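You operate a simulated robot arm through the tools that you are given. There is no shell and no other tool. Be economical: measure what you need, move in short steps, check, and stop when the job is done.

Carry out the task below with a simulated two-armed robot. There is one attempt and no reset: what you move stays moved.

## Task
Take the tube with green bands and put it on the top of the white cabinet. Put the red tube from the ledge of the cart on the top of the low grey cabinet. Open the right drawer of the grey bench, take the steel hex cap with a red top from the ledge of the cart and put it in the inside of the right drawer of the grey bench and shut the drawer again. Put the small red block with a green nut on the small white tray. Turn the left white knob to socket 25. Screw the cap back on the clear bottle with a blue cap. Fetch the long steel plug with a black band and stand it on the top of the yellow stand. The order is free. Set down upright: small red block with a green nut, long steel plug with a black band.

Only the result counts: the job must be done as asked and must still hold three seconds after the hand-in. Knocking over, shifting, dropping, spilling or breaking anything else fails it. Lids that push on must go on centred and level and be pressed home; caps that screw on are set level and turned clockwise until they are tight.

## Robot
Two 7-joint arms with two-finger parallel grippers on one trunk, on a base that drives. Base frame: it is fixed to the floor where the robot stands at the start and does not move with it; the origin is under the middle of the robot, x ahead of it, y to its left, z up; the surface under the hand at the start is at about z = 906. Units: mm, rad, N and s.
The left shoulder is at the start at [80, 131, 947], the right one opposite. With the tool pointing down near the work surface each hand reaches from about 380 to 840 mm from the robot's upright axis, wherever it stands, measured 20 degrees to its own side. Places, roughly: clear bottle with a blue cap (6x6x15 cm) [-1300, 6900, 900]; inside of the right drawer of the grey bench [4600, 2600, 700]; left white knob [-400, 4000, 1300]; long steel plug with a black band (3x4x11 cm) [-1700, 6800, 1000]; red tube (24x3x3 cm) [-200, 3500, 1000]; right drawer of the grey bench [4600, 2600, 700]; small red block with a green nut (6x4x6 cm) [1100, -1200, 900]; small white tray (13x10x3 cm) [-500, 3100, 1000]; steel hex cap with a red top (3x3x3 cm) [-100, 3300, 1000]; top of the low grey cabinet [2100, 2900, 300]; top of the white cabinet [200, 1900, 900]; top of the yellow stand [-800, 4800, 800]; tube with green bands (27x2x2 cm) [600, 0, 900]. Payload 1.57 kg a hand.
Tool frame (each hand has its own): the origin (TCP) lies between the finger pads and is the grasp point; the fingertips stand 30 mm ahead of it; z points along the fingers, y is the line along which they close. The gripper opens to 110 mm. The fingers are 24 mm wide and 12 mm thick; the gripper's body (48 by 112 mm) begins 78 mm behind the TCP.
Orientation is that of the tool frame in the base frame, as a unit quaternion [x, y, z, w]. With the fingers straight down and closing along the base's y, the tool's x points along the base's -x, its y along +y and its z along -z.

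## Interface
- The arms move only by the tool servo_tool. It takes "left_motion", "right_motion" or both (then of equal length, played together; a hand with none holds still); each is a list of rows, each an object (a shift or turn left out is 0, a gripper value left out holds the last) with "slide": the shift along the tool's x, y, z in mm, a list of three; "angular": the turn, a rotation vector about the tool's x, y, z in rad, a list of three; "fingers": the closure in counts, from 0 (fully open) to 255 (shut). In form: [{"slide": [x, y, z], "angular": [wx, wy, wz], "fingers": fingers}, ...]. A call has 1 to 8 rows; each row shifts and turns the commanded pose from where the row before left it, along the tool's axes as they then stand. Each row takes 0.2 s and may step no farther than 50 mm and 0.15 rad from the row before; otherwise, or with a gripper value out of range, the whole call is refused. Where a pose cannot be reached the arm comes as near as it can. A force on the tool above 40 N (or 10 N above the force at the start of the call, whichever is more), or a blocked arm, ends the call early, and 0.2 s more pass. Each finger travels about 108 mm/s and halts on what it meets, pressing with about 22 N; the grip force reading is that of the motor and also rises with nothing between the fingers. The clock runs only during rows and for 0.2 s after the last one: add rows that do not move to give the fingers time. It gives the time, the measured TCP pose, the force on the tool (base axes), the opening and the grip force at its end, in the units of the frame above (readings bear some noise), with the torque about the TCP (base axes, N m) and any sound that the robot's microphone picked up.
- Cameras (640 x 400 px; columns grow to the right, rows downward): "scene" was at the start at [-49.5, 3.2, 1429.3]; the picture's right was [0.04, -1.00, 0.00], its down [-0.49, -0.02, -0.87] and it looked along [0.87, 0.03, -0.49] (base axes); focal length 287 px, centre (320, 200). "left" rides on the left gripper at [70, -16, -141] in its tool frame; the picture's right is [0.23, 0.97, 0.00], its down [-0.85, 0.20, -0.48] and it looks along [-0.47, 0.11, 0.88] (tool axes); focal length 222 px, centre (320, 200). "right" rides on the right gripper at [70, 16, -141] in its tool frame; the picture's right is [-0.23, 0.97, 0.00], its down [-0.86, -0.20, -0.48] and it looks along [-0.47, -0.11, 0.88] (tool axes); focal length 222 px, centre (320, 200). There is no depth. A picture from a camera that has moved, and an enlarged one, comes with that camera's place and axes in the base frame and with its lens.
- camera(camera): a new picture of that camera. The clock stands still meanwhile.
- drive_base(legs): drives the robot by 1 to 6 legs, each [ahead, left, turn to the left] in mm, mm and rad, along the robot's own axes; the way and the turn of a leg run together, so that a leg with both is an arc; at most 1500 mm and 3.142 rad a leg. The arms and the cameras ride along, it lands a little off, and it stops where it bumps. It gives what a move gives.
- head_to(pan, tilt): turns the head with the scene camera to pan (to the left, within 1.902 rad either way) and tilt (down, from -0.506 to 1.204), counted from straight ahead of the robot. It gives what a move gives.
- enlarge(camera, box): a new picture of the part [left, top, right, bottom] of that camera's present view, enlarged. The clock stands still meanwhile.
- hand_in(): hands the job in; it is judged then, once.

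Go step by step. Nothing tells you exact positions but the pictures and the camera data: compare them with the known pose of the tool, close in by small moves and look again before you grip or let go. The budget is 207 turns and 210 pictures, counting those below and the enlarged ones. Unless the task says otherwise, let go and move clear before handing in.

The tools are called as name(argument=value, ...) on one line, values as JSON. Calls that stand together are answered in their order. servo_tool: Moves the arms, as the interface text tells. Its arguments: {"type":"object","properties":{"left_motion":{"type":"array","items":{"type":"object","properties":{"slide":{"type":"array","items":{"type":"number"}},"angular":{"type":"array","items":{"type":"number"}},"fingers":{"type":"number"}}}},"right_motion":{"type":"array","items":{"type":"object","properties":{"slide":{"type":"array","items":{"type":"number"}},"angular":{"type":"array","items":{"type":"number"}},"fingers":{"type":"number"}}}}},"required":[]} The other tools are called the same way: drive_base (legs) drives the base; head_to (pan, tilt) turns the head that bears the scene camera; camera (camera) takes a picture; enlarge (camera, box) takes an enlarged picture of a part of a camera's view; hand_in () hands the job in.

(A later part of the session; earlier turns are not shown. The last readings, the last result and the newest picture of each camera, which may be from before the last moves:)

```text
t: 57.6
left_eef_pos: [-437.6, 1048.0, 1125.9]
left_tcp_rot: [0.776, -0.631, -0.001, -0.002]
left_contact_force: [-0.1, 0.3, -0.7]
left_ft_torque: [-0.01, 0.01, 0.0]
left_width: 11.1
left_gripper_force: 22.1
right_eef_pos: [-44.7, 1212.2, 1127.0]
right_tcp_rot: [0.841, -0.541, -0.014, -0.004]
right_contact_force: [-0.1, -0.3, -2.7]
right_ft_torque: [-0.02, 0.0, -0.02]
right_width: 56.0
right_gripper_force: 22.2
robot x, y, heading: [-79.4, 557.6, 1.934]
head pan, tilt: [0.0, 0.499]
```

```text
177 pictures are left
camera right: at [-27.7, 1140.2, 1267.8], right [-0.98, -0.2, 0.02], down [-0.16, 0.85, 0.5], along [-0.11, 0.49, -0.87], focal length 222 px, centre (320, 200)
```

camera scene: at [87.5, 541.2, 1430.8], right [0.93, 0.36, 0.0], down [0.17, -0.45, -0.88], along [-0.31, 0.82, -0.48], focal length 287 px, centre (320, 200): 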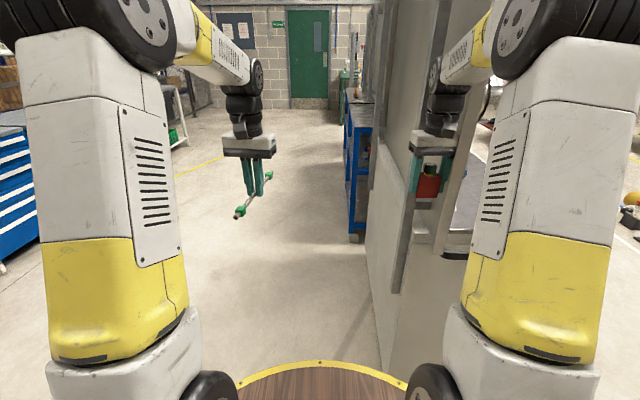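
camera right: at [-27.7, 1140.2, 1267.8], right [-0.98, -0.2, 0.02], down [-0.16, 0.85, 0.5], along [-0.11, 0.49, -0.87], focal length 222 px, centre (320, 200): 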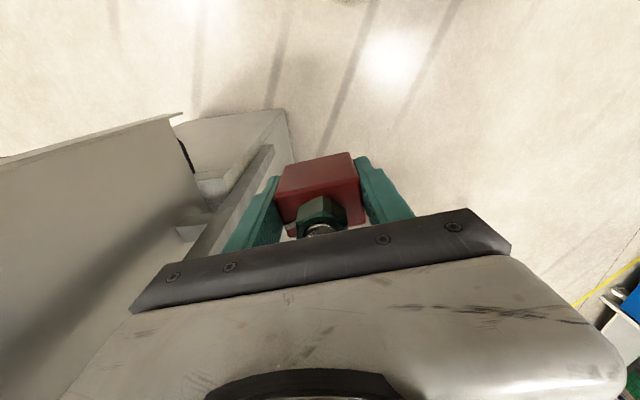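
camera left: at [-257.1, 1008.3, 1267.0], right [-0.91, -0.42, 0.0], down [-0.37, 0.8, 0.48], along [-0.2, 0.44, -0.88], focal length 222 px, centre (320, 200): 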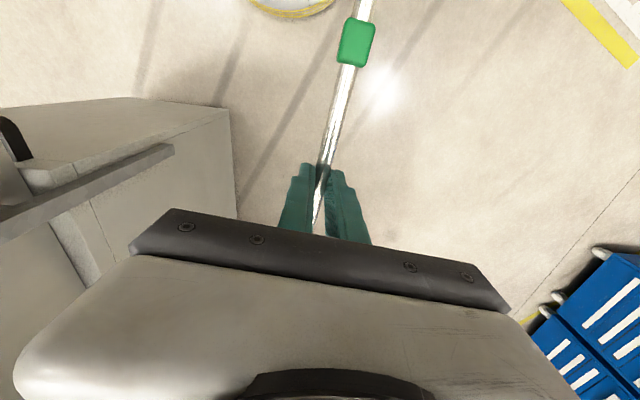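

Clear of the post. I'll draw both hands in by about 100 mm, back off and pass in front of the cabinet end.

drive_base(legs=[[-190, 0, 0]])

servo_tool(left_motion=[{"slide": [40, 0, 0]}, {"slide": [40, 0, 0]}, {"slide": [20, 0, 0]}], right_motion=[{"slide": [40, 0, 0]}, {"slide": [40, 0, 0]}, {"slide": [20, 0, 0]}])

drive_base(legs=[[0, -800, 0]])

camera(camera="scene")

camera(camera="left")

```text
t: 59.1
left_eef_pos: [-370.2, 872.1, 1126.2]
left_tcp_rot: [0.777, -0.63, -0.002, -0.002]
left_contact_force: [0.3, 0.7, -0.5]
left_ft_torque: [0.01, -0.01, 0.01]
left_width: 10.9
left_gripper_force: 22.0
right_eef_pos: [21.9, 1038.4, 1126.9]
right_tcp_rot: [0.842, -0.54, -0.013, -0.004]
right_contact_force: [0.6, 0.3, -2.9]
right_ft_torque: [-0.02, -0.01, 0.02]
right_width: 56.0
right_gripper_force: 22.3
robot x, y, heading: [-12.2, 386.3, 1.935]
head pan, tilt: [0.0, 0.499]
```

```text
t: 59.9
left_eef_pos: [-351.4, 774.8, 1122.6]
left_tcp_rot: [0.777, -0.63, -0.001, -0.002]
left_contact_force: [-0.1, 0.5, -0.3]
left_ft_torque: [-0.02, 0.0, -0.03]
left_width: 11.2
left_gripper_force: 22.5
right_eef_pos: [64.0, 945.9, 1125.2]
right_tcp_rot: [0.841, -0.54, -0.014, -0.004]
right_contact_force: [-0.2, 1.2, -4.5]
right_ft_torque: [-0.05, 0.0, -0.02]
right_width: 56.1
right_gripper_force: 21.6
robot x, y, heading: [-14.5, 387.1, 1.94]
head pan, tilt: [0.0, 0.499]
```

```text
t: 64.2
left_eef_pos: [383.8, 1062.5, 1124.5]
left_tcp_rot: [0.781, -0.625, -0.001, -0.004]
left_contact_force: [0.1, 0.2, -0.7]
left_ft_torque: [0.0, -0.02, 0.01]
left_width: 11.1
left_gripper_force: 22.1
right_eef_pos: [795.4, 1236.0, 1125.7]
right_tcp_rot: [0.845, -0.535, -0.015, -0.004]
right_contact_force: [0.3, -0.6, -3.8]
right_ft_torque: [-0.02, 0.0, -0.02]
right_width: 55.6
right_gripper_force: 22.0
robot x, y, heading: [727.4, 674.1, 1.951]
head pan, tilt: [0.0, 0.499]
```

```text
176 pictures are left
camera scene: at [745.6, 631.3, 1430.7], right [0.93, 0.37, 0.0], down [0.18, -0.44, -0.88], along [-0.33, 0.81, -0.48], focal length 287 px, centre (320, 200)
```

scene: 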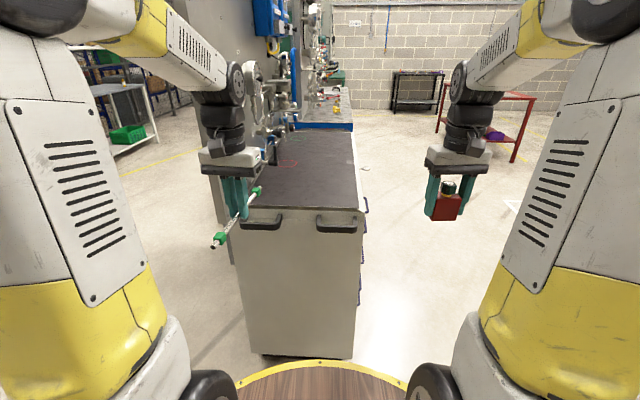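

```text
175 pictures are left
camera left: at [414.8, 995.9, 1265.9], right [-0.9, -0.44, 0.0], down [-0.38, 0.79, 0.48], along [-0.21, 0.43, -0.88], focal length 222 px, centre (320, 200)
```

left: 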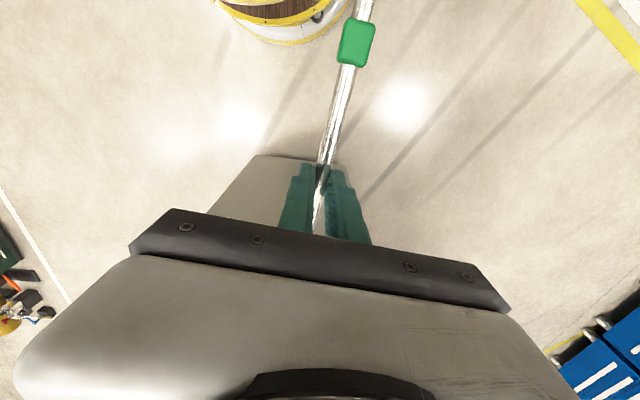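

The cabinet end is square ahead: the near edge runs from about (117, 1381) to (541, 1549). I'll drive forward 400 and right 147, then extend the left hand over the mat.

drive_base(legs=[[0, -147, 0], [400, 0, 0]])

servo_tool(left_motion=[{"slide": [-40, 0, 0]}, {"slide": [-40, 0, 0]}, {"slide": [-40, 0, 0]}, {"slide": [-40, 0, 20]}, {"slide": [-40, 0, 30]}, {"slide": [0, 0, 40]}, {}])

camera(camera="scene")

camera(camera="left")

```text
t: 67.6
left_eef_pos: [368.3, 1489.6, 1123.3]
left_tcp_rot: [0.781, -0.625, -0.001, -0.002]
left_contact_force: [0.5, -0.5, -1.0]
left_ft_torque: [0.0, 0.01, 0.01]
left_width: 10.8
left_gripper_force: 21.7
right_eef_pos: [781.2, 1664.3, 1124.4]
right_tcp_rot: [0.845, -0.535, -0.014, -0.004]
right_contact_force: [-0.4, -0.2, -3.7]
right_ft_torque: [0.0, -0.01, -0.01]
right_width: 55.9
right_gripper_force: 21.6
robot x, y, heading: [709.3, 1099.9, 1.95]
head pan, tilt: [0.0, 0.499]
```

```text
t: 69.2
left_eef_pos: [322.6, 1686.1, 1035.4]
left_tcp_rot: [0.781, -0.624, -0.002, -0.002]
left_contact_force: [-0.1, 0.2, -0.7]
left_ft_torque: [-0.02, 0.03, 0.02]
left_width: 10.9
left_gripper_force: 22.2
right_eef_pos: [782.3, 1663.0, 1124.8]
right_tcp_rot: [0.845, -0.535, -0.015, -0.004]
right_contact_force: [-0.6, -0.1, -2.8]
right_ft_torque: [-0.03, 0.01, -0.01]
right_width: 55.9
right_gripper_force: 21.5
robot x, y, heading: [713.1, 1101.9, 1.952]
head pan, tilt: [0.0, 0.499]
```

```text
174 pictures are left
camera scene: at [731.0, 1058.5, 1430.7], right [0.93, 0.37, 0.0], down [0.18, -0.44, -0.88], along [-0.33, 0.81, -0.48], focal length 287 px, centre (320, 200)
```

scene: 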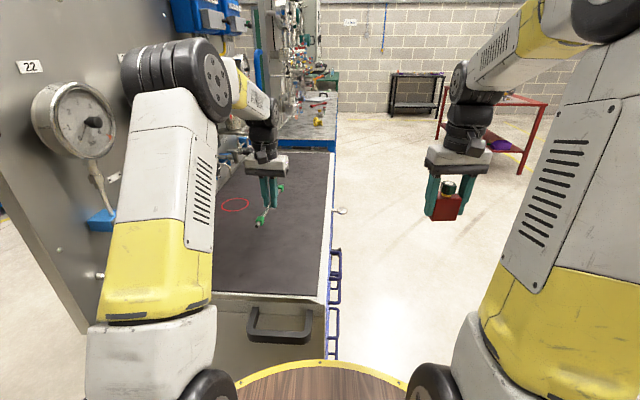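

```text
173 pictures are left
camera left: at [354.2, 1620.3, 1176.6], right [-0.9, -0.44, 0.0], down [-0.38, 0.79, 0.48], along [-0.21, 0.43, -0.88], focal length 222 px, centre (320, 200)
```

left: 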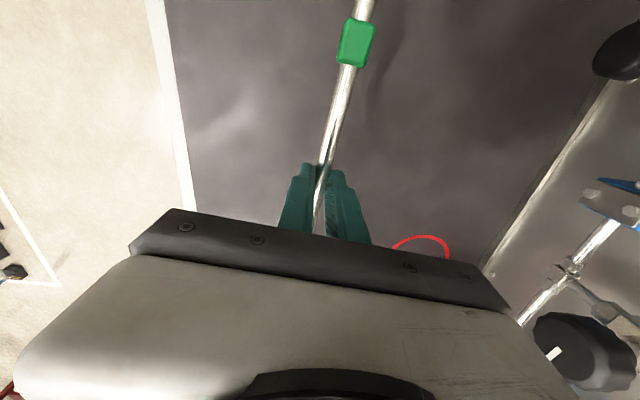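

The tube is over the clear mat. I'll lower it in steps until it touches.

servo_tool(left_motion=[{"slide": [0, 0, 25]}, {"slide": [0, 0, 25]}, {"slide": [0, 0, 20]}, {"slide": [0, 0, 10]}, {"slide": [0, 0, 5]}, {}])

camera(camera="left")

```text
t: 70.6
left_eef_pos: [325.3, 1685.3, 949.6]
left_tcp_rot: [0.781, -0.624, -0.003, -0.002]
left_contact_force: [-0.6, -0.3, 8.9]
left_ft_torque: [-0.21, -0.1, 0.01]
left_width: 10.9
left_gripper_force: 21.9
right_eef_pos: [780.9, 1662.9, 1125.8]
right_tcp_rot: [0.844, -0.535, -0.015, -0.004]
right_contact_force: [-0.6, 0.0, -3.9]
right_ft_torque: [-0.05, 0.01, -0.01]
right_width: 56.0
right_gripper_force: 21.7
robot x, y, heading: [712.8, 1102.9, 1.947]
head pan, tilt: [0.0, 0.499]
```

```text
172 pictures are left
camera left: at [356.4, 1618.8, 1091.8], right [-0.9, -0.44, 0.0], down [-0.38, 0.79, 0.48], along [-0.21, 0.44, -0.88], focal length 222 px, centre (320, 200)
```

left: 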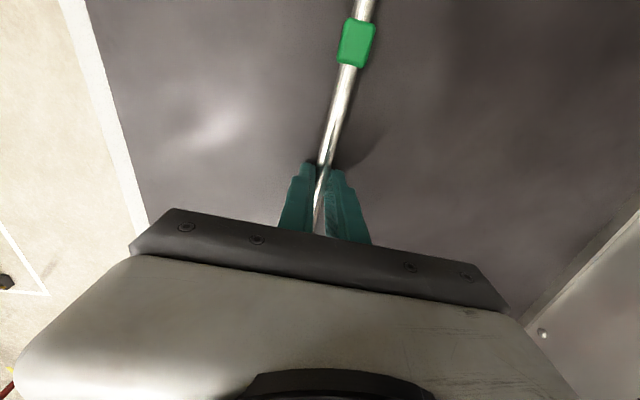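

It touches with 9 N, so I'll open and rise.

servo_tool(left_motion=[{"slide": [0, 0, -1], "fingers": 200}, {"fingers": 100}, {}, {"fingers": 0}, {}, {"slide": [0, 0, -40]}, {"slide": [0, 0, -45]}, {"slide": [0, 0, -45]}])

camera(camera="left")

```text
t: 72.4
left_eef_pos: [327.6, 1682.5, 1083.4]
left_tcp_rot: [0.782, -0.624, -0.001, -0.002]
left_contact_force: [0.4, 0.2, -0.5]
left_ft_torque: [-0.05, 0.01, 0.0]
left_width: 110.0
left_gripper_force: 0.0
right_eef_pos: [781.3, 1663.2, 1125.2]
right_tcp_rot: [0.845, -0.535, -0.014, -0.004]
right_contact_force: [0.3, 0.1, -4.0]
right_ft_torque: [-0.01, 0.05, -0.03]
right_width: 55.8
right_gripper_force: 22.2
robot x, y, heading: [714.5, 1106.1, 1.951]
head pan, tilt: [0.0, 0.499]
```

```text
171 pictures are left
camera left: at [358.0, 1616.9, 1224.9], right [-0.9, -0.44, 0.0], down [-0.38, 0.79, 0.48], along [-0.21, 0.43, -0.88], focal length 222 px, centre (320, 200)
```

left: 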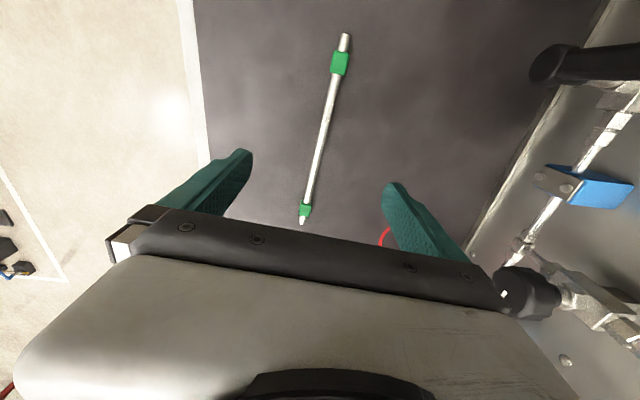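

The tube lies on the cabinet top as asked. Next I'll back out, pass along the right side of the row and look at the cart for the tray, red tube, hex cap and knob.

servo_tool(left_motion=[{"slide": [40, 0, -20]}, {"slide": [40, 0, -20]}, {"slide": [40, 0, 0]}, {"slide": [40, 0, 0], "angular": [0, 0, -0.1]}])

drive_base(legs=[[-450, 0, 0], [0, -850, 0], [1500, 0, 0]])

head_to(pan=0.8, tilt=0.4)

camera(camera="scene")

head_to(pan=0.0, tilt=0.4)

camera(camera="scene")

```text
t: 73.4
left_eef_pos: [361.9, 1527.5, 1118.7]
left_tcp_rot: [0.811, -0.585, 0.0, -0.002]
left_contact_force: [0.4, 0.9, -0.4]
left_ft_torque: [-0.02, 0.0, -0.03]
left_width: 110.0
left_gripper_force: 0.0
right_eef_pos: [781.2, 1664.8, 1125.2]
right_tcp_rot: [0.845, -0.535, -0.014, -0.003]
right_contact_force: [0.3, 0.4, -4.0]
right_ft_torque: [-0.05, -0.03, -0.03]
right_width: 55.8
right_gripper_force: 22.1
robot x, y, heading: [714.4, 1105.0, 1.955]
head pan, tilt: [0.0, 0.499]
```

```text
t: 87.3
left_eef_pos: [683.8, 2796.6, 1120.9]
left_tcp_rot: [0.825, -0.566, -0.001, -0.003]
left_contact_force: [-0.2, -0.8, 0.8]
left_ft_torque: [0.01, 0.01, 0.0]
left_width: 110.1
left_gripper_force: 0.0
right_eef_pos: [1096.0, 2953.0, 1124.7]
right_tcp_rot: [0.857, -0.515, -0.014, -0.003]
right_contact_force: [0.9, -1.3, -3.7]
right_ft_torque: [-0.04, 0.02, 0.01]
right_width: 56.0
right_gripper_force: 21.7
robot x, y, heading: [1055.1, 2388.5, 2.001]
head pan, tilt: [0.0, 0.499]
```

```text
t: 88.4
left_eef_pos: [683.2, 2796.7, 1121.9]
left_tcp_rot: [0.825, -0.566, -0.002, -0.003]
left_contact_force: [0.1, 0.5, -0.9]
left_ft_torque: [0.0, -0.03, 0.0]
left_width: 109.9
left_gripper_force: 0.1
right_eef_pos: [1097.5, 2952.5, 1125.9]
right_tcp_rot: [0.857, -0.515, -0.015, -0.004]
right_contact_force: [0.4, -0.3, -3.6]
right_ft_torque: [0.01, 0.04, 0.0]
right_width: 55.9
right_gripper_force: 22.3
robot x, y, heading: [1059.4, 2388.3, 2.002]
head pan, tilt: [0.799, 0.4]
```

```text
170 pictures are left
camera scene: at [1025.4, 2293.8, 1439.9], right [0.34, 0.94, 0.0], down [0.37, -0.13, -0.92], along [-0.87, 0.31, -0.39], focal length 287 px, centre (320, 200)
```

scene: 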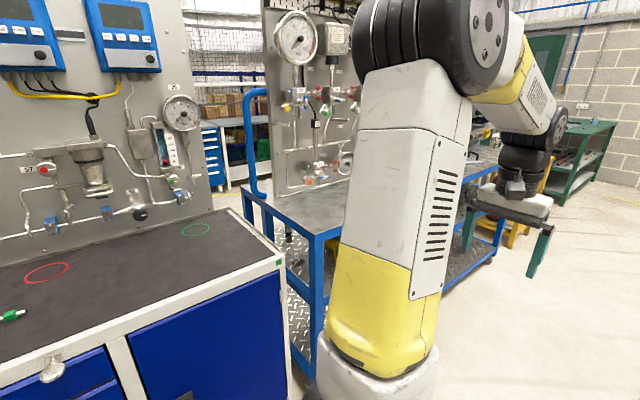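

```text
t: 89.5
left_eef_pos: [683.6, 2796.5, 1121.2]
left_tcp_rot: [0.825, -0.566, -0.002, -0.003]
left_contact_force: [0.4, -0.4, -0.7]
left_ft_torque: [-0.05, 0.02, -0.01]
left_width: 109.8
left_gripper_force: 0.0
right_eef_pos: [1096.6, 2952.0, 1124.8]
right_tcp_rot: [0.857, -0.515, -0.014, -0.004]
right_contact_force: [0.1, 0.3, -3.4]
right_ft_torque: [0.01, -0.03, 0.05]
right_width: 55.9
right_gripper_force: 21.9
robot x, y, heading: [1053.6, 2389.9, 1.998]
head pan, tilt: [0.0, 0.4]
```

```text
169 pictures are left
camera scene: at [1074.0, 2346.9, 1439.9], right [0.91, 0.42, 0.0], down [0.16, -0.35, -0.92], along [-0.38, 0.84, -0.39], focal length 287 px, centre (320, 200)
```

scene: 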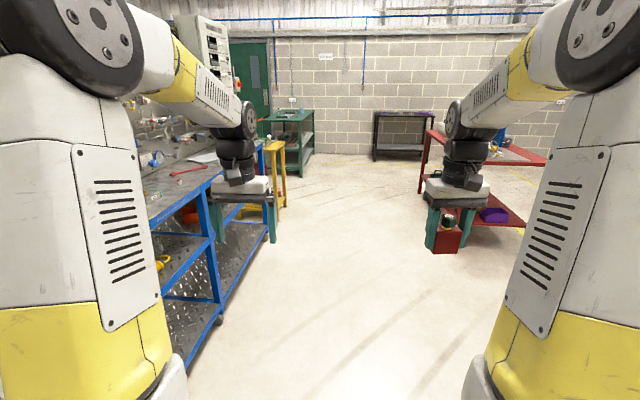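

A blue cart with panels stands beyond the cabinet. I'll go along it and turn left to face it.

drive_base(legs=[[1150, -200, 0], [0, 0, 1.53]])

head_to(pan=0.0, tilt=0.35)

camera(camera="scene")

```text
t: 99.1
left_eef_pos: [332.3, 3146.7, 1120.1]
left_tcp_rot: [0.986, 0.169, -0.001, 0.0]
left_contact_force: [0.1, -0.1, 0.5]
left_ft_torque: [-0.01, -0.01, 0.01]
left_width: 110.0
left_gripper_force: 0.0
right_eef_pos: [189.5, 3564.8, 1124.7]
right_tcp_rot: [0.973, 0.229, -0.013, 0.008]
right_contact_force: [0.3, -0.1, -3.4]
right_ft_torque: [-0.02, -0.02, -0.01]
right_width: 55.9
right_gripper_force: 22.1
robot x, y, heading: [748.3, 3505.3, -2.74]
head pan, tilt: [0.0, 0.4]
```

```text
t: 99.8
left_eef_pos: [331.1, 3147.8, 1120.7]
left_tcp_rot: [0.986, 0.169, -0.003, 0.0]
left_contact_force: [0.3, -0.3, 1.3]
left_ft_torque: [-0.01, 0.01, 0.0]
left_width: 109.6
left_gripper_force: 0.0
right_eef_pos: [187.7, 3566.5, 1124.4]
right_tcp_rot: [0.973, 0.228, -0.013, 0.007]
right_contact_force: [-0.7, -0.1, -3.6]
right_ft_torque: [0.02, 0.0, 0.01]
right_width: 56.0
right_gripper_force: 22.4
robot x, y, heading: [746.1, 3508.6, -2.741]
head pan, tilt: [0.0, 0.351]
```

```text
168 pictures are left
camera scene: at [792.2, 3525.4, 1444.4], right [-0.39, 0.92, 0.0], down [0.32, 0.13, -0.94], along [-0.86, -0.37, -0.34], focal length 287 px, centre (320, 200)
```

scene: 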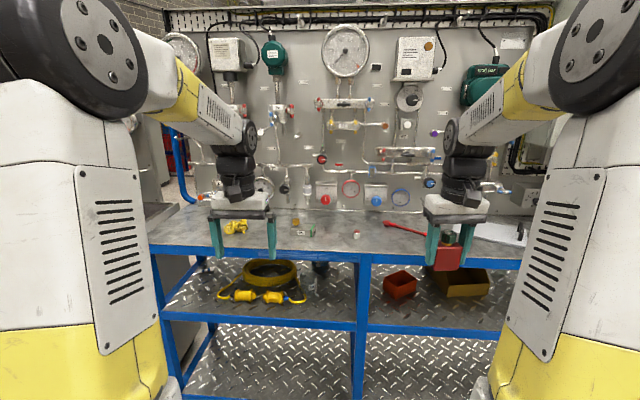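

I see the ledge with small items and a panel behind it. I'll enlarge for details.

enlarge(camera="scene", box=[180, 150, 440, 270])

enlarge(camera="scene", box=[180, 20, 500, 220])

```text
2.46 times, centred on (310, 210) of scene
camera zoom: at [792.2, 3525.4, 1444.4], right [-0.39, 0.92, 0.0], down [0.32, 0.13, -0.94], along [-0.86, -0.37, -0.34], focal length 706 px, centre (345, 175)
```

zoom: 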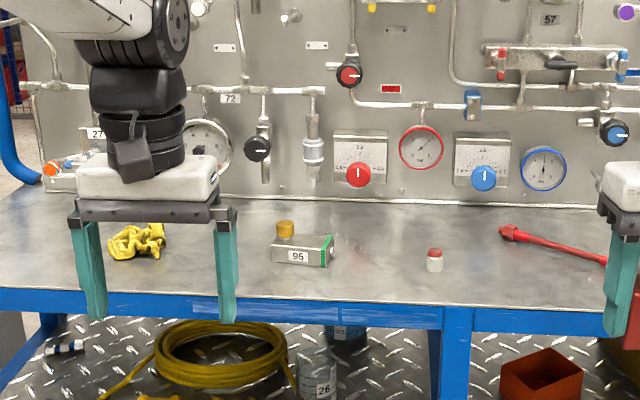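

```text
2.00 times, centred on (340, 120) of scene
camera zoom: at [792.2, 3525.4, 1444.4], right [-0.39, 0.92, 0.0], down [0.32, 0.13, -0.94], along [-0.86, -0.37, -0.34], focal length 574 px, centre (280, 360)
```

zoom: 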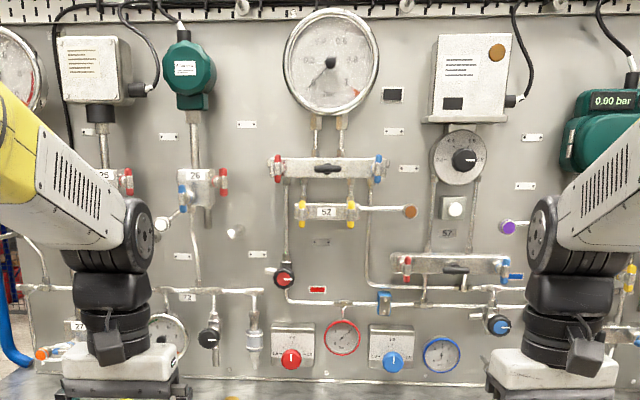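

The hex cap and red tube are on the ledge here, and the knob should be to the right. I'll look right for the knob.

head_to(pan=-0.75, tilt=0.2)

camera(camera="scene")

```text
t: 100.8
left_eef_pos: [331.2, 3147.6, 1121.1]
left_tcp_rot: [0.985, 0.17, -0.002, -0.001]
left_contact_force: [-0.9, -0.2, -0.2]
left_ft_torque: [-0.03, -0.01, -0.02]
left_width: 109.8
left_gripper_force: 0.0
right_eef_pos: [187.8, 3564.8, 1125.0]
right_tcp_rot: [0.974, 0.228, -0.013, 0.008]
right_contact_force: [0.3, -0.5, -3.5]
right_ft_torque: [0.03, 0.02, 0.01]
right_width: 56.0
right_gripper_force: 22.4
robot x, y, heading: [750.9, 3509.8, -2.743]
head pan, tilt: [-0.75, 0.201]
```

```text
165 pictures are left
camera scene: at [790.4, 3593.6, 1458.4], right [0.34, 0.94, 0.0], down [0.19, -0.07, -0.98], along [-0.92, 0.34, -0.2], focal length 287 px, centre (320, 200)
```

scene: 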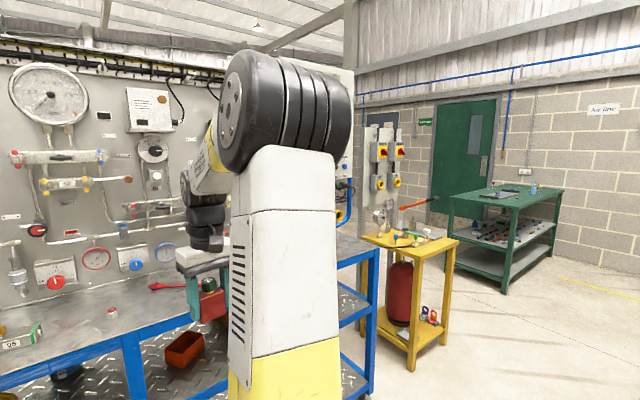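

The arm hides the knob area; I'll strafe right 500 mm to see it.

drive_base(legs=[[-80, -500, 0.0]])

head_to(pan=0.0, tilt=0.2)

camera(camera="scene")

```text
t: 103.8
left_eef_pos: [212.9, 3637.8, 1119.4]
left_tcp_rot: [0.985, 0.175, -0.002, 0.0]
left_contact_force: [-0.4, -0.7, 0.0]
left_ft_torque: [0.0, -0.04, -0.03]
left_width: 110.1
left_gripper_force: 0.0
right_eef_pos: [63.2, 4052.5, 1124.6]
right_tcp_rot: [0.972, 0.234, -0.013, 0.008]
right_contact_force: [-0.1, -0.9, -2.7]
right_ft_torque: [0.0, 0.0, 0.0]
right_width: 56.1
right_gripper_force: 22.4
robot x, y, heading: [626.1, 4001.5, -2.731]
head pan, tilt: [-0.75, 0.201]
```

```text
t: 104.9
left_eef_pos: [211.3, 3637.4, 1120.2]
left_tcp_rot: [0.985, 0.175, -0.002, 0.0]
left_contact_force: [-0.4, -0.6, -0.3]
left_ft_torque: [0.01, 0.0, -0.05]
left_width: 110.1
left_gripper_force: 0.0
right_eef_pos: [64.7, 4053.7, 1124.8]
right_tcp_rot: [0.972, 0.233, -0.012, 0.008]
right_contact_force: [0.0, 0.3, -2.8]
right_ft_torque: [-0.02, -0.02, 0.04]
right_width: 55.8
right_gripper_force: 22.0
robot x, y, heading: [623.3, 4002.2, -2.727]
head pan, tilt: [0.0, 0.201]
```

```text
164 pictures are left
camera scene: at [667.7, 4020.2, 1458.4], right [-0.4, 0.92, 0.0], down [0.18, 0.08, -0.98], along [-0.9, -0.39, -0.2], focal length 287 px, centre (320, 200)
```

scene: 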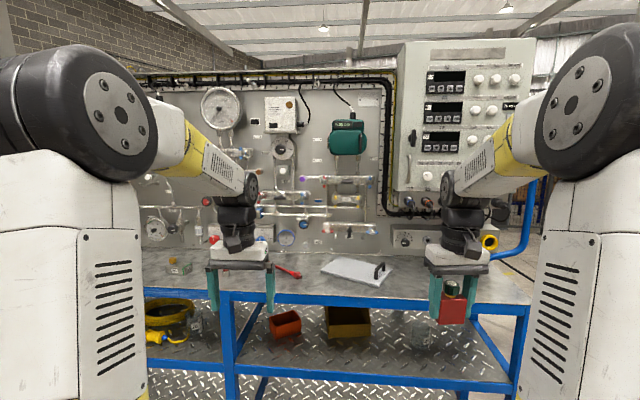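

enlarge(camera="scene", box=[375, 130, 535, 250])

enlarge(camera="scene", box=[390, 40, 550, 160])

```text
3.33 times, centred on (455, 190) of scene
camera zoom: at [667.7, 4020.2, 1458.4], right [-0.4, 0.92, 0.0], down [0.18, 0.08, -0.98], along [-0.9, -0.39, -0.2], focal length 956 px, centre (-130, 233)
```

zoom: 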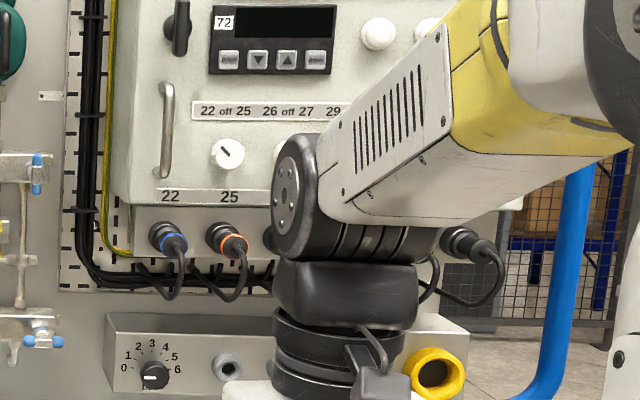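

```text
3.33 times, centred on (470, 100) of scene
camera zoom: at [667.7, 4020.2, 1458.4], right [-0.4, 0.92, 0.0], down [0.18, 0.08, -0.98], along [-0.9, -0.39, -0.2], focal length 956 px, centre (-180, 533)
```

zoom: 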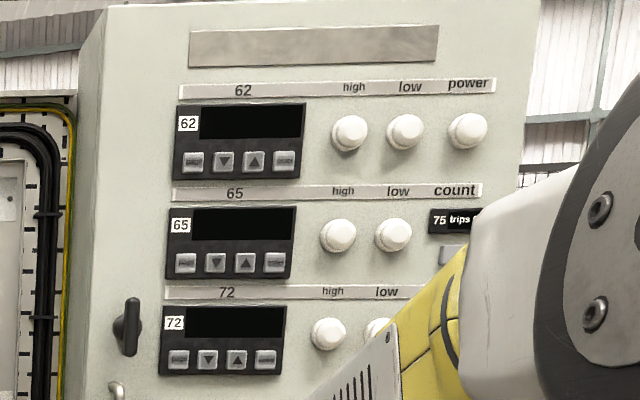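

The left white knob has a pointer now at 22, with labels "22 off 25" above it; it needs a clockwise turn. I'll extend and raise the left hand and turn it to point forward.

servo_tool(left_motion=[{"slide": [-30, 0, -35]}, {"slide": [-30, 0, -35]}, {"slide": [-30, 0, -35]}, {"slide": [-30, 0, -35]}, {"slide": [-20, 0, -35]}, {"angular": [0, -0.14, 0]}, {"angular": [0, -0.14, 0]}, {"angular": [0, -0.14, 0]}])

servo_tool(left_motion=[{"angular": [0, -0.145, 0]}, {"angular": [0, -0.145, 0]}, {"angular": [0, -0.145, 0]}, {"angular": [0, -0.145, 0]}, {"angular": [0, -0.145, 0]}, {"angular": [0, -0.145, 0]}, {"angular": [0, -0.14, 0]}, {"angular": [0, -0.14, 0]}])

camera(camera="left")

```text
t: 106.7
left_eef_pos: [80.8, 3589.9, 1296.5]
left_tcp_rot: [0.962, 0.172, -0.209, 0.036]
left_contact_force: [-1.5, -0.6, 0.1]
left_ft_torque: [-0.01, -0.02, -0.03]
left_width: 109.8
left_gripper_force: 0.1
right_eef_pos: [63.1, 4053.8, 1125.6]
right_tcp_rot: [0.972, 0.234, -0.012, 0.007]
right_contact_force: [-0.3, 0.3, -3.6]
right_ft_torque: [-0.02, -0.05, -0.01]
right_width: 56.1
right_gripper_force: 21.9
robot x, y, heading: [630.3, 3997.7, -2.726]
head pan, tilt: [0.0, 0.201]
```

```text
t: 108.5
left_eef_pos: [77.5, 3609.6, 1300.8]
left_tcp_rot: [0.733, 0.113, -0.666, 0.082]
left_contact_force: [0.5, 0.5, 0.4]
left_ft_torque: [0.0, -0.09, 0.09]
left_width: 109.9
left_gripper_force: 0.0
left hand out of reach, approached as far as the arm can: row 6, 7
right_eef_pos: [63.7, 4055.1, 1123.5]
right_tcp_rot: [0.972, 0.233, -0.012, 0.009]
right_contact_force: [-0.1, 1.5, -2.9]
right_ft_torque: [-0.14, -0.05, -0.03]
right_width: 55.8
right_gripper_force: 22.3
robot x, y, heading: [626.3, 4004.6, -2.728]
head pan, tilt: [0.0, 0.201]
```

```text
161 pictures are left
camera left: at [214.6, 3667.2, 1246.6], right [0.29, -0.92, -0.26], down [0.44, -0.11, 0.89], along [-0.85, -0.37, 0.37], focal length 222 px, centre (320, 200)
```

left: 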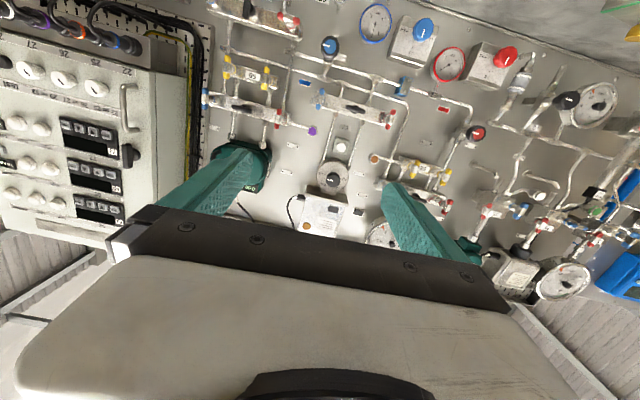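

Triangulated, the knob is at about (-442, 3965, 1335). I'll drive right 530 and ahead 150 to bring the left hand in front of it.

drive_base(legs=[[0, -530, 0], [150, 0, 0]])

camera(camera="left")

camera(camera="scene")

```text
t: 112.6
left_eef_pos: [-272.3, 4033.7, 1299.6]
left_tcp_rot: [0.733, 0.112, -0.666, 0.08]
left_contact_force: [-0.7, 0.1, -0.8]
left_ft_torque: [0.02, 0.04, 0.01]
left_width: 109.9
left_gripper_force: 0.1
right_eef_pos: [-284.2, 4478.4, 1124.6]
right_tcp_rot: [0.973, 0.23, -0.012, 0.007]
right_contact_force: [0.1, -0.7, -4.2]
right_ft_torque: [0.01, -0.05, 0.01]
right_width: 55.6
right_gripper_force: 22.2
robot x, y, heading: [277.0, 4422.6, -2.738]
head pan, tilt: [0.0, 0.201]
```

```text
160 pictures are left
camera left: at [-134.9, 4089.1, 1246.3], right [0.28, -0.92, -0.26], down [0.44, -0.12, 0.89], along [-0.85, -0.36, 0.37], focal length 222 px, centre (320, 200)
```

left: 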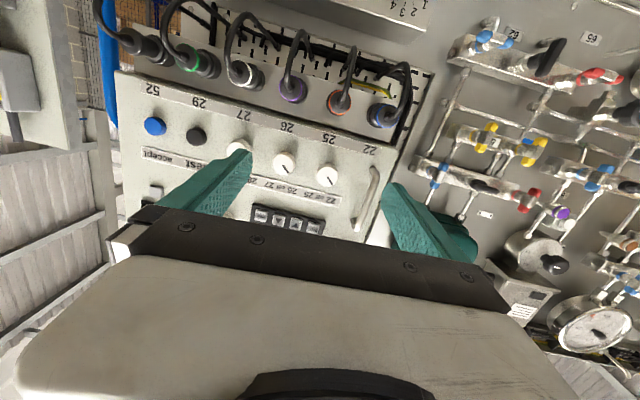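

```text
159 pictures are left
camera scene: at [320.3, 4441.3, 1458.4], right [-0.39, 0.92, 0.0], down [0.18, 0.08, -0.98], along [-0.9, -0.39, -0.2], focal length 287 px, centre (320, 200)
```

scene: 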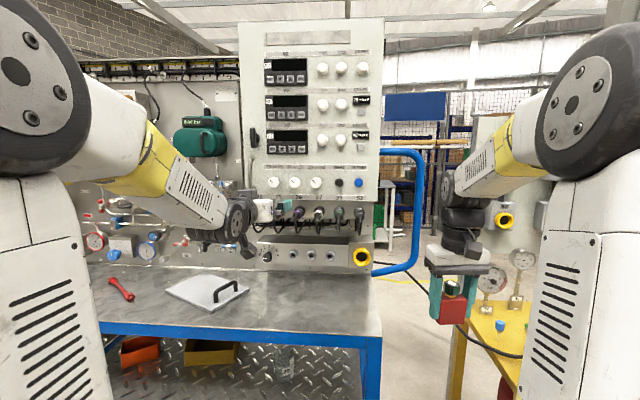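

enlarge(camera="left", box=[240, 110, 400, 230])

enlarge(camera="scene", box=[230, 140, 390, 260])

```text
3.33 times, centred on (320, 170) of left
camera zoom: at [-134.9, 4089.1, 1246.3], right [0.28, -0.92, -0.26], down [0.44, -0.12, 0.89], along [-0.85, -0.36, 0.37], focal length 740 px, centre (320, 300)
```

zoom: 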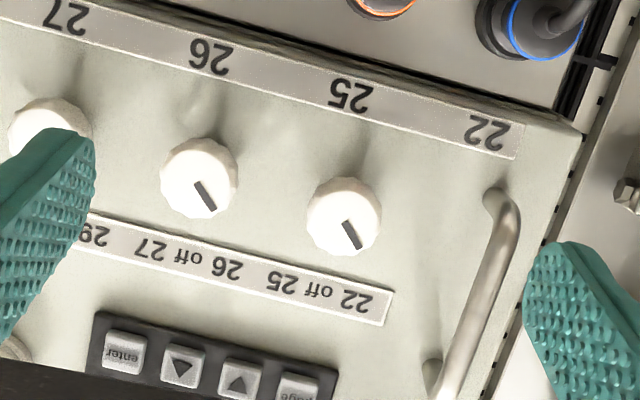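

```text
3.33 times, centred on (310, 200) of scene
camera zoom: at [320.3, 4441.3, 1458.4], right [-0.39, 0.92, 0.0], down [0.18, 0.08, -0.98], along [-0.9, -0.39, -0.2], focal length 956 px, centre (353, 200)
```

zoom: 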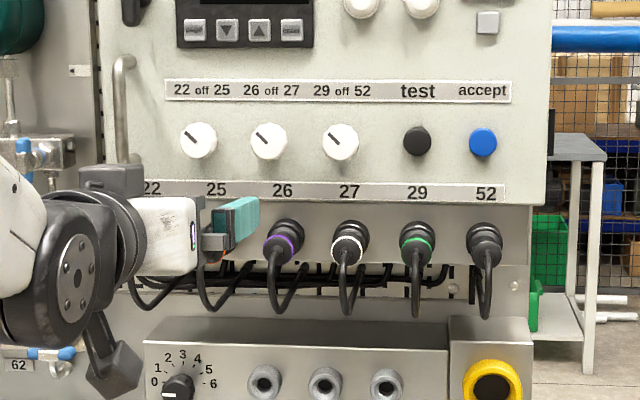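

Both views put the knob at about (-440, 3958, 1335), pointer now at upper left (22). I'll level the tool, line it up, move closer and look.

servo_tool(left_motion=[{"slide": [-20, 13, 20], "fingers": 110}, {"slide": [-20, 13, 20]}, {"angular": [0, -0.1, 0], "slide": [0, 0, 30]}, {"slide": [0, 0, 30]}, {}])

camera(camera="left")

enlarge(camera="scene", box=[230, 140, 390, 260])

```text
t: 113.8
left_eef_pos: [-366.5, 3979.3, 1332.9]
left_tcp_rot: [-0.699, -0.107, 0.702, -0.084]
left_contact_force: [0.1, -0.5, 0.5]
left_ft_torque: [-0.03, 0.02, 0.04]
left_width: 62.6
left_gripper_force: 0.0
right_eef_pos: [-283.6, 4478.3, 1124.9]
right_tcp_rot: [0.973, 0.231, -0.013, 0.008]
right_contact_force: [0.5, -1.2, -3.4]
right_ft_torque: [0.01, 0.01, -0.01]
right_width: 55.7
right_gripper_force: 21.9
robot x, y, heading: [281.0, 4420.2, -2.735]
head pan, tilt: [0.0, 0.201]
```

```text
156 pictures are left
camera left: at [-234.5, 4033.6, 1264.3], right [0.26, -0.93, -0.26], down [0.52, -0.09, 0.85], along [-0.81, -0.36, 0.46], focal length 222 px, centre (320, 200)
```

left: 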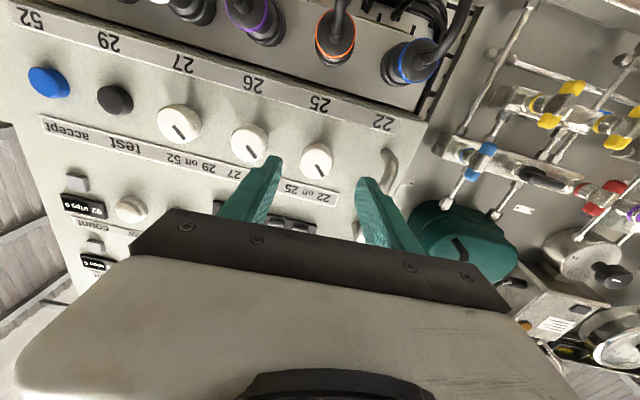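

```text
3.33 times, centred on (310, 200) of scene
camera zoom: at [320.1, 4441.2, 1458.4], right [-0.39, 0.92, 0.0], down [0.18, 0.08, -0.98], along [-0.9, -0.39, -0.2], focal length 956 px, centre (353, 200)
```

zoom: 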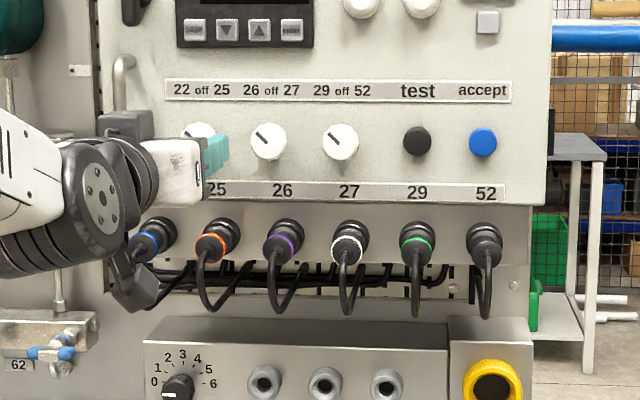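

Lined up: the knob face is about 77 mm ahead. I'll roll the hand back by 0.75 rad, advance so that the tips overlap the knob, and close.

servo_tool(left_motion=[{"angular": [0, 0, -0.15]}, {"angular": [0, 0, -0.15]}, {"angular": [0, 0, -0.15]}, {"angular": [0, 0, -0.15]}, {"angular": [0, 0, -0.15]}, {"slide": [0, 0, 25]}, {}])

camera(camera="left")

```text
t: 115.4
left_eef_pos: [-390.4, 3971.8, 1333.9]
left_tcp_rot: [-0.611, -0.357, 0.684, 0.18]
left_contact_force: [0.3, -0.5, 0.3]
left_ft_torque: [0.05, 0.0, -0.03]
left_width: 62.5
left_gripper_force: 0.1
right_eef_pos: [-284.3, 4479.3, 1124.2]
right_tcp_rot: [0.973, 0.23, -0.013, 0.007]
right_contact_force: [0.6, 0.3, -4.5]
right_ft_torque: [0.03, 0.0, 0.0]
right_width: 56.1
right_gripper_force: 22.3
robot x, y, heading: [278.9, 4422.4, -2.742]
head pan, tilt: [0.0, 0.201]
```

```text
154 pictures are left
camera left: at [-269.8, 4067.0, 1295.4], right [0.14, -0.51, -0.85], down [0.66, -0.59, 0.47], along [-0.74, -0.63, 0.25], focal length 222 px, centre (320, 200)
```

left: 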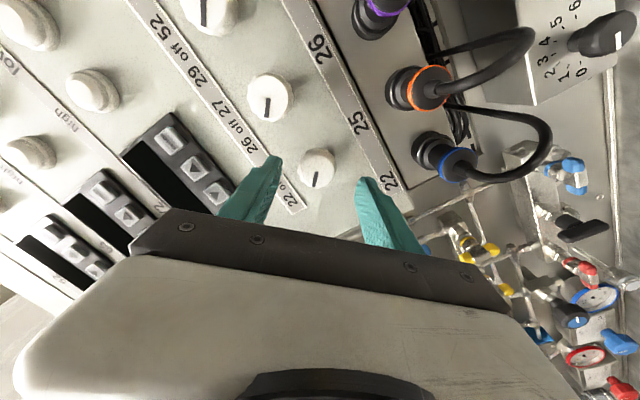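

The knob lies centred between the fingers. Advance and grip.

servo_tool(left_motion=[{"slide": [0, 0, 20]}, {"slide": [0, 0, 12]}, {"slide": [0, 0, 6]}, {"fingers": 255}, {}, {}])

camera(camera="left")

```text
t: 116.2
left_eef_pos: [-419.8, 3960.6, 1328.3]
left_tcp_rot: [-0.613, -0.359, 0.681, 0.177]
left_contact_force: [29.6, 2.5, -8.8]
left_ft_torque: [0.43, -1.05, 1.64]
left_width: 49.9
left_gripper_force: 19.2
right_eef_pos: [-281.8, 4478.1, 1125.1]
right_tcp_rot: [0.973, 0.231, -0.012, 0.009]
right_contact_force: [0.5, 0.7, -3.5]
right_ft_torque: [0.01, 0.0, 0.0]
right_width: 55.8
right_gripper_force: 21.9
robot x, y, heading: [280.1, 4422.0, -2.733]
head pan, tilt: [0.0, 0.201]
stopped in row 4 (left hand): the force on the tool passed its limit at 48 N (the readings are from after the stop); the commanded pose is now the measured one
```

```text
153 pictures are left
camera left: at [-300.3, 4056.1, 1292.2], right [0.15, -0.51, -0.85], down [0.66, -0.59, 0.47], along [-0.74, -0.63, 0.25], focal length 222 px, centre (320, 200)
```

left: 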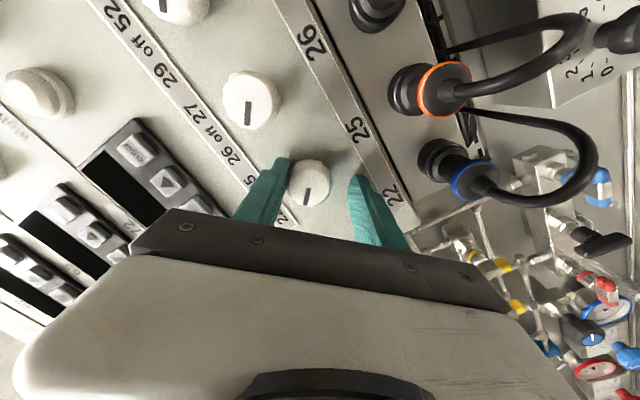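

The tips met the panel with about 30 N. I'll retract 5 mm, then close on the knob.

servo_tool(left_motion=[{"slide": [0, 0, -6]}, {}, {"fingers": 255}, {}, {}, {}])

camera(camera="left")

```text
t: 117.7
left_eef_pos: [-418.5, 3966.1, 1333.3]
left_tcp_rot: [-0.611, -0.354, 0.685, 0.179]
left_contact_force: [-5.2, 0.7, 1.3]
left_ft_torque: [0.05, -0.36, 0.39]
left_width: 33.3
left_gripper_force: 40.8
right_eef_pos: [-284.2, 4478.4, 1124.8]
right_tcp_rot: [0.973, 0.229, -0.013, 0.008]
right_contact_force: [-0.5, 0.4, -3.2]
right_ft_torque: [-0.02, 0.02, -0.01]
right_width: 55.9
right_gripper_force: 22.6
robot x, y, heading: [277.6, 4424.1, -2.734]
head pan, tilt: [0.0, 0.201]
stopped in row 6 (left hand): the force on the tool passed its limit at 41 N (the readings are from after the stop); the commanded pose is now the measured one
```

```text
152 pictures are left
camera left: at [-299.5, 4061.5, 1296.3], right [0.14, -0.51, -0.85], down [0.66, -0.59, 0.47], along [-0.74, -0.62, 0.26], focal length 222 px, centre (320, 200)
```

left: 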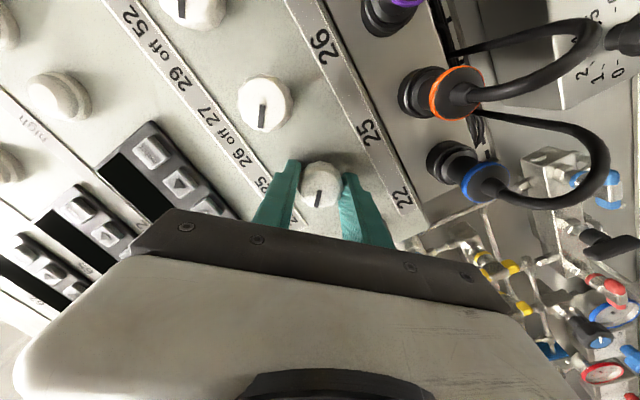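

The knob is gripped at 33 mm with low force. Turn clockwise.

servo_tool(left_motion=[{"angular": [0, 0, 0.14]}, {"angular": [0, 0, 0.14]}, {"angular": [0, 0, 0.14]}, {"angular": [0, 0, 0.14]}, {"angular": [0, 0, 0.14]}, {"angular": [0, 0, 0.14]}])

camera(camera="left")

```text
t: 119.1
left_eef_pos: [-419.3, 3967.1, 1334.2]
left_tcp_rot: [0.702, 0.073, -0.699, 0.117]
left_contact_force: [-7.2, 8.8, 3.4]
left_ft_torque: [0.27, -0.56, 0.55]
left_width: 33.4
left_gripper_force: 40.9
right_eef_pos: [-282.8, 4479.3, 1124.9]
right_tcp_rot: [0.973, 0.23, -0.012, 0.008]
right_contact_force: [0.5, -1.1, -3.1]
right_ft_torque: [-0.05, -0.01, 0.01]
right_width: 56.0
right_gripper_force: 22.2
robot x, y, heading: [276.0, 4422.8, -2.737]
head pan, tilt: [0.0, 0.201]
```

```text
151 pictures are left
camera left: at [-287.2, 4015.4, 1264.0], right [0.26, -0.95, -0.17], down [0.5, -0.01, 0.86], along [-0.82, -0.31, 0.48], focal length 222 px, centre (320, 200)
```

left: 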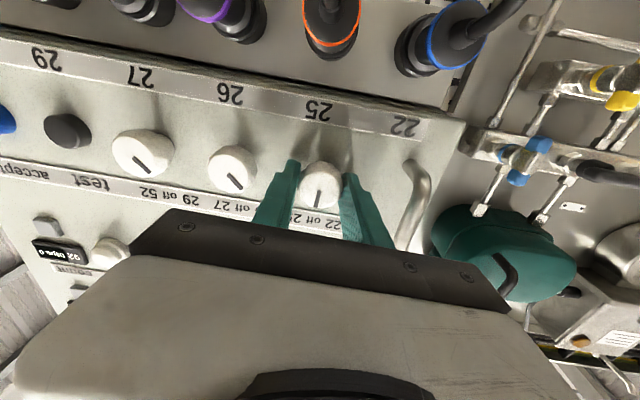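

The pointer follows and now points about straight up (off). I'll continue clockwise.

servo_tool(left_motion=[{"angular": [0, 0, 0.14]}, {"angular": [0, 0, 0.14]}, {"angular": [0, 0, 0.14]}, {"angular": [0, 0, 0.14]}, {"angular": [0, 0, 0.14]}])

camera(camera="left")

```text
t: 120.3
left_eef_pos: [-420.2, 3968.0, 1334.2]
left_tcp_rot: [0.685, -0.172, -0.616, 0.349]
left_contact_force: [-11.7, 16.1, -0.4]
left_ft_torque: [0.07, -0.12, 0.72]
left_width: 33.3
left_gripper_force: 41.0
right_eef_pos: [-283.7, 4478.7, 1124.5]
right_tcp_rot: [0.973, 0.23, -0.013, 0.009]
right_contact_force: [-0.3, 0.4, -3.3]
right_ft_torque: [0.02, 0.0, 0.03]
right_width: 55.6
right_gripper_force: 21.7
robot x, y, heading: [274.1, 4426.6, -2.738]
head pan, tilt: [0.0, 0.201]
```

```text
150 pictures are left
camera left: at [-274.4, 3969.5, 1272.5], right [0.23, -0.83, 0.51], down [0.35, 0.56, 0.76], along [-0.91, 0.0, 0.41], focal length 222 px, centre (320, 200)
```

left: 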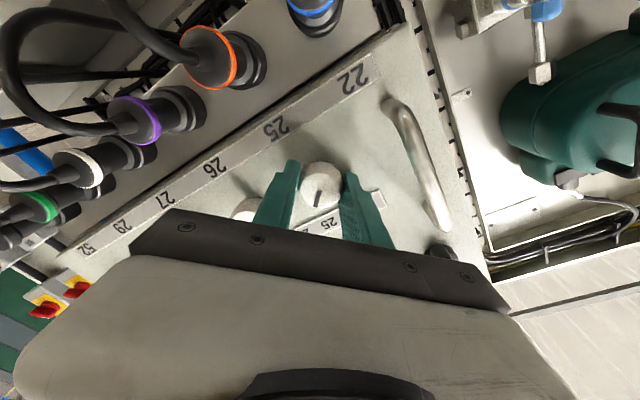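

Total turn is about 88°. I'll add a little more, release, retreat and check the pointer.

servo_tool(left_motion=[{"angular": [0, 0, 0.1]}, {}, {"fingers": 110}, {}, {"slide": [0, 0, -40]}, {"slide": [0, 0, -40]}, {"slide": [0, 0, -40]}, {"slide": [0, 0, -40]}])

camera(camera="left")

enlarge(camera="scene", box=[230, 140, 390, 260])

```text
t: 122.1
left_eef_pos: [-263.8, 4006.9, 1332.0]
left_tcp_rot: [0.676, -0.204, -0.598, 0.379]
left_contact_force: [-0.5, -0.1, 0.4]
left_ft_torque: [-0.01, 0.01, 0.03]
left_width: 62.6
left_gripper_force: 0.0
right_eef_pos: [-283.3, 4478.1, 1124.3]
right_tcp_rot: [0.973, 0.23, -0.013, 0.008]
right_contact_force: [-0.2, -0.5, -4.0]
right_ft_torque: [0.0, -0.01, -0.02]
right_width: 55.6
right_gripper_force: 22.1
robot x, y, heading: [277.0, 4425.3, -2.739]
head pan, tilt: [0.0, 0.201]
```

```text
149 pictures are left
camera left: at [-116.9, 4003.8, 1274.9], right [0.22, -0.78, 0.59], down [0.33, 0.63, 0.71], along [-0.92, 0.04, 0.39], focal length 222 px, centre (320, 200)
```

left: 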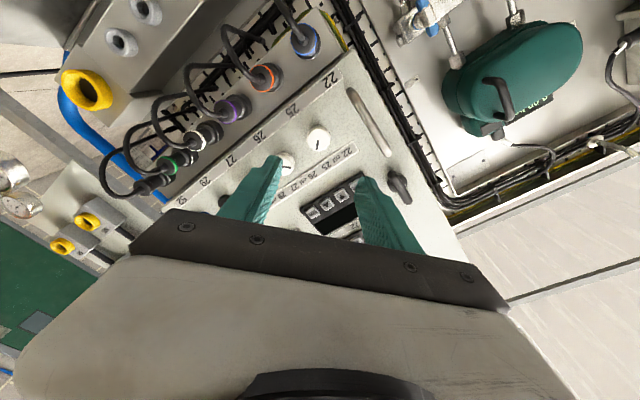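

```text
3.33 times, centred on (310, 200) of scene
camera zoom: at [319.9, 4441.3, 1458.4], right [-0.39, 0.92, 0.0], down [0.18, 0.08, -0.98], along [-0.9, -0.39, -0.2], focal length 956 px, centre (353, 200)
```

zoom: 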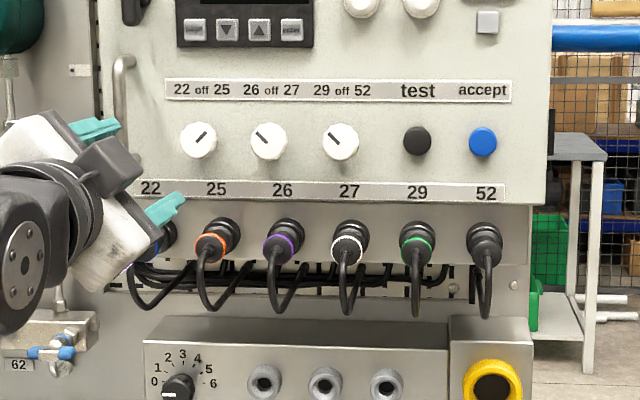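

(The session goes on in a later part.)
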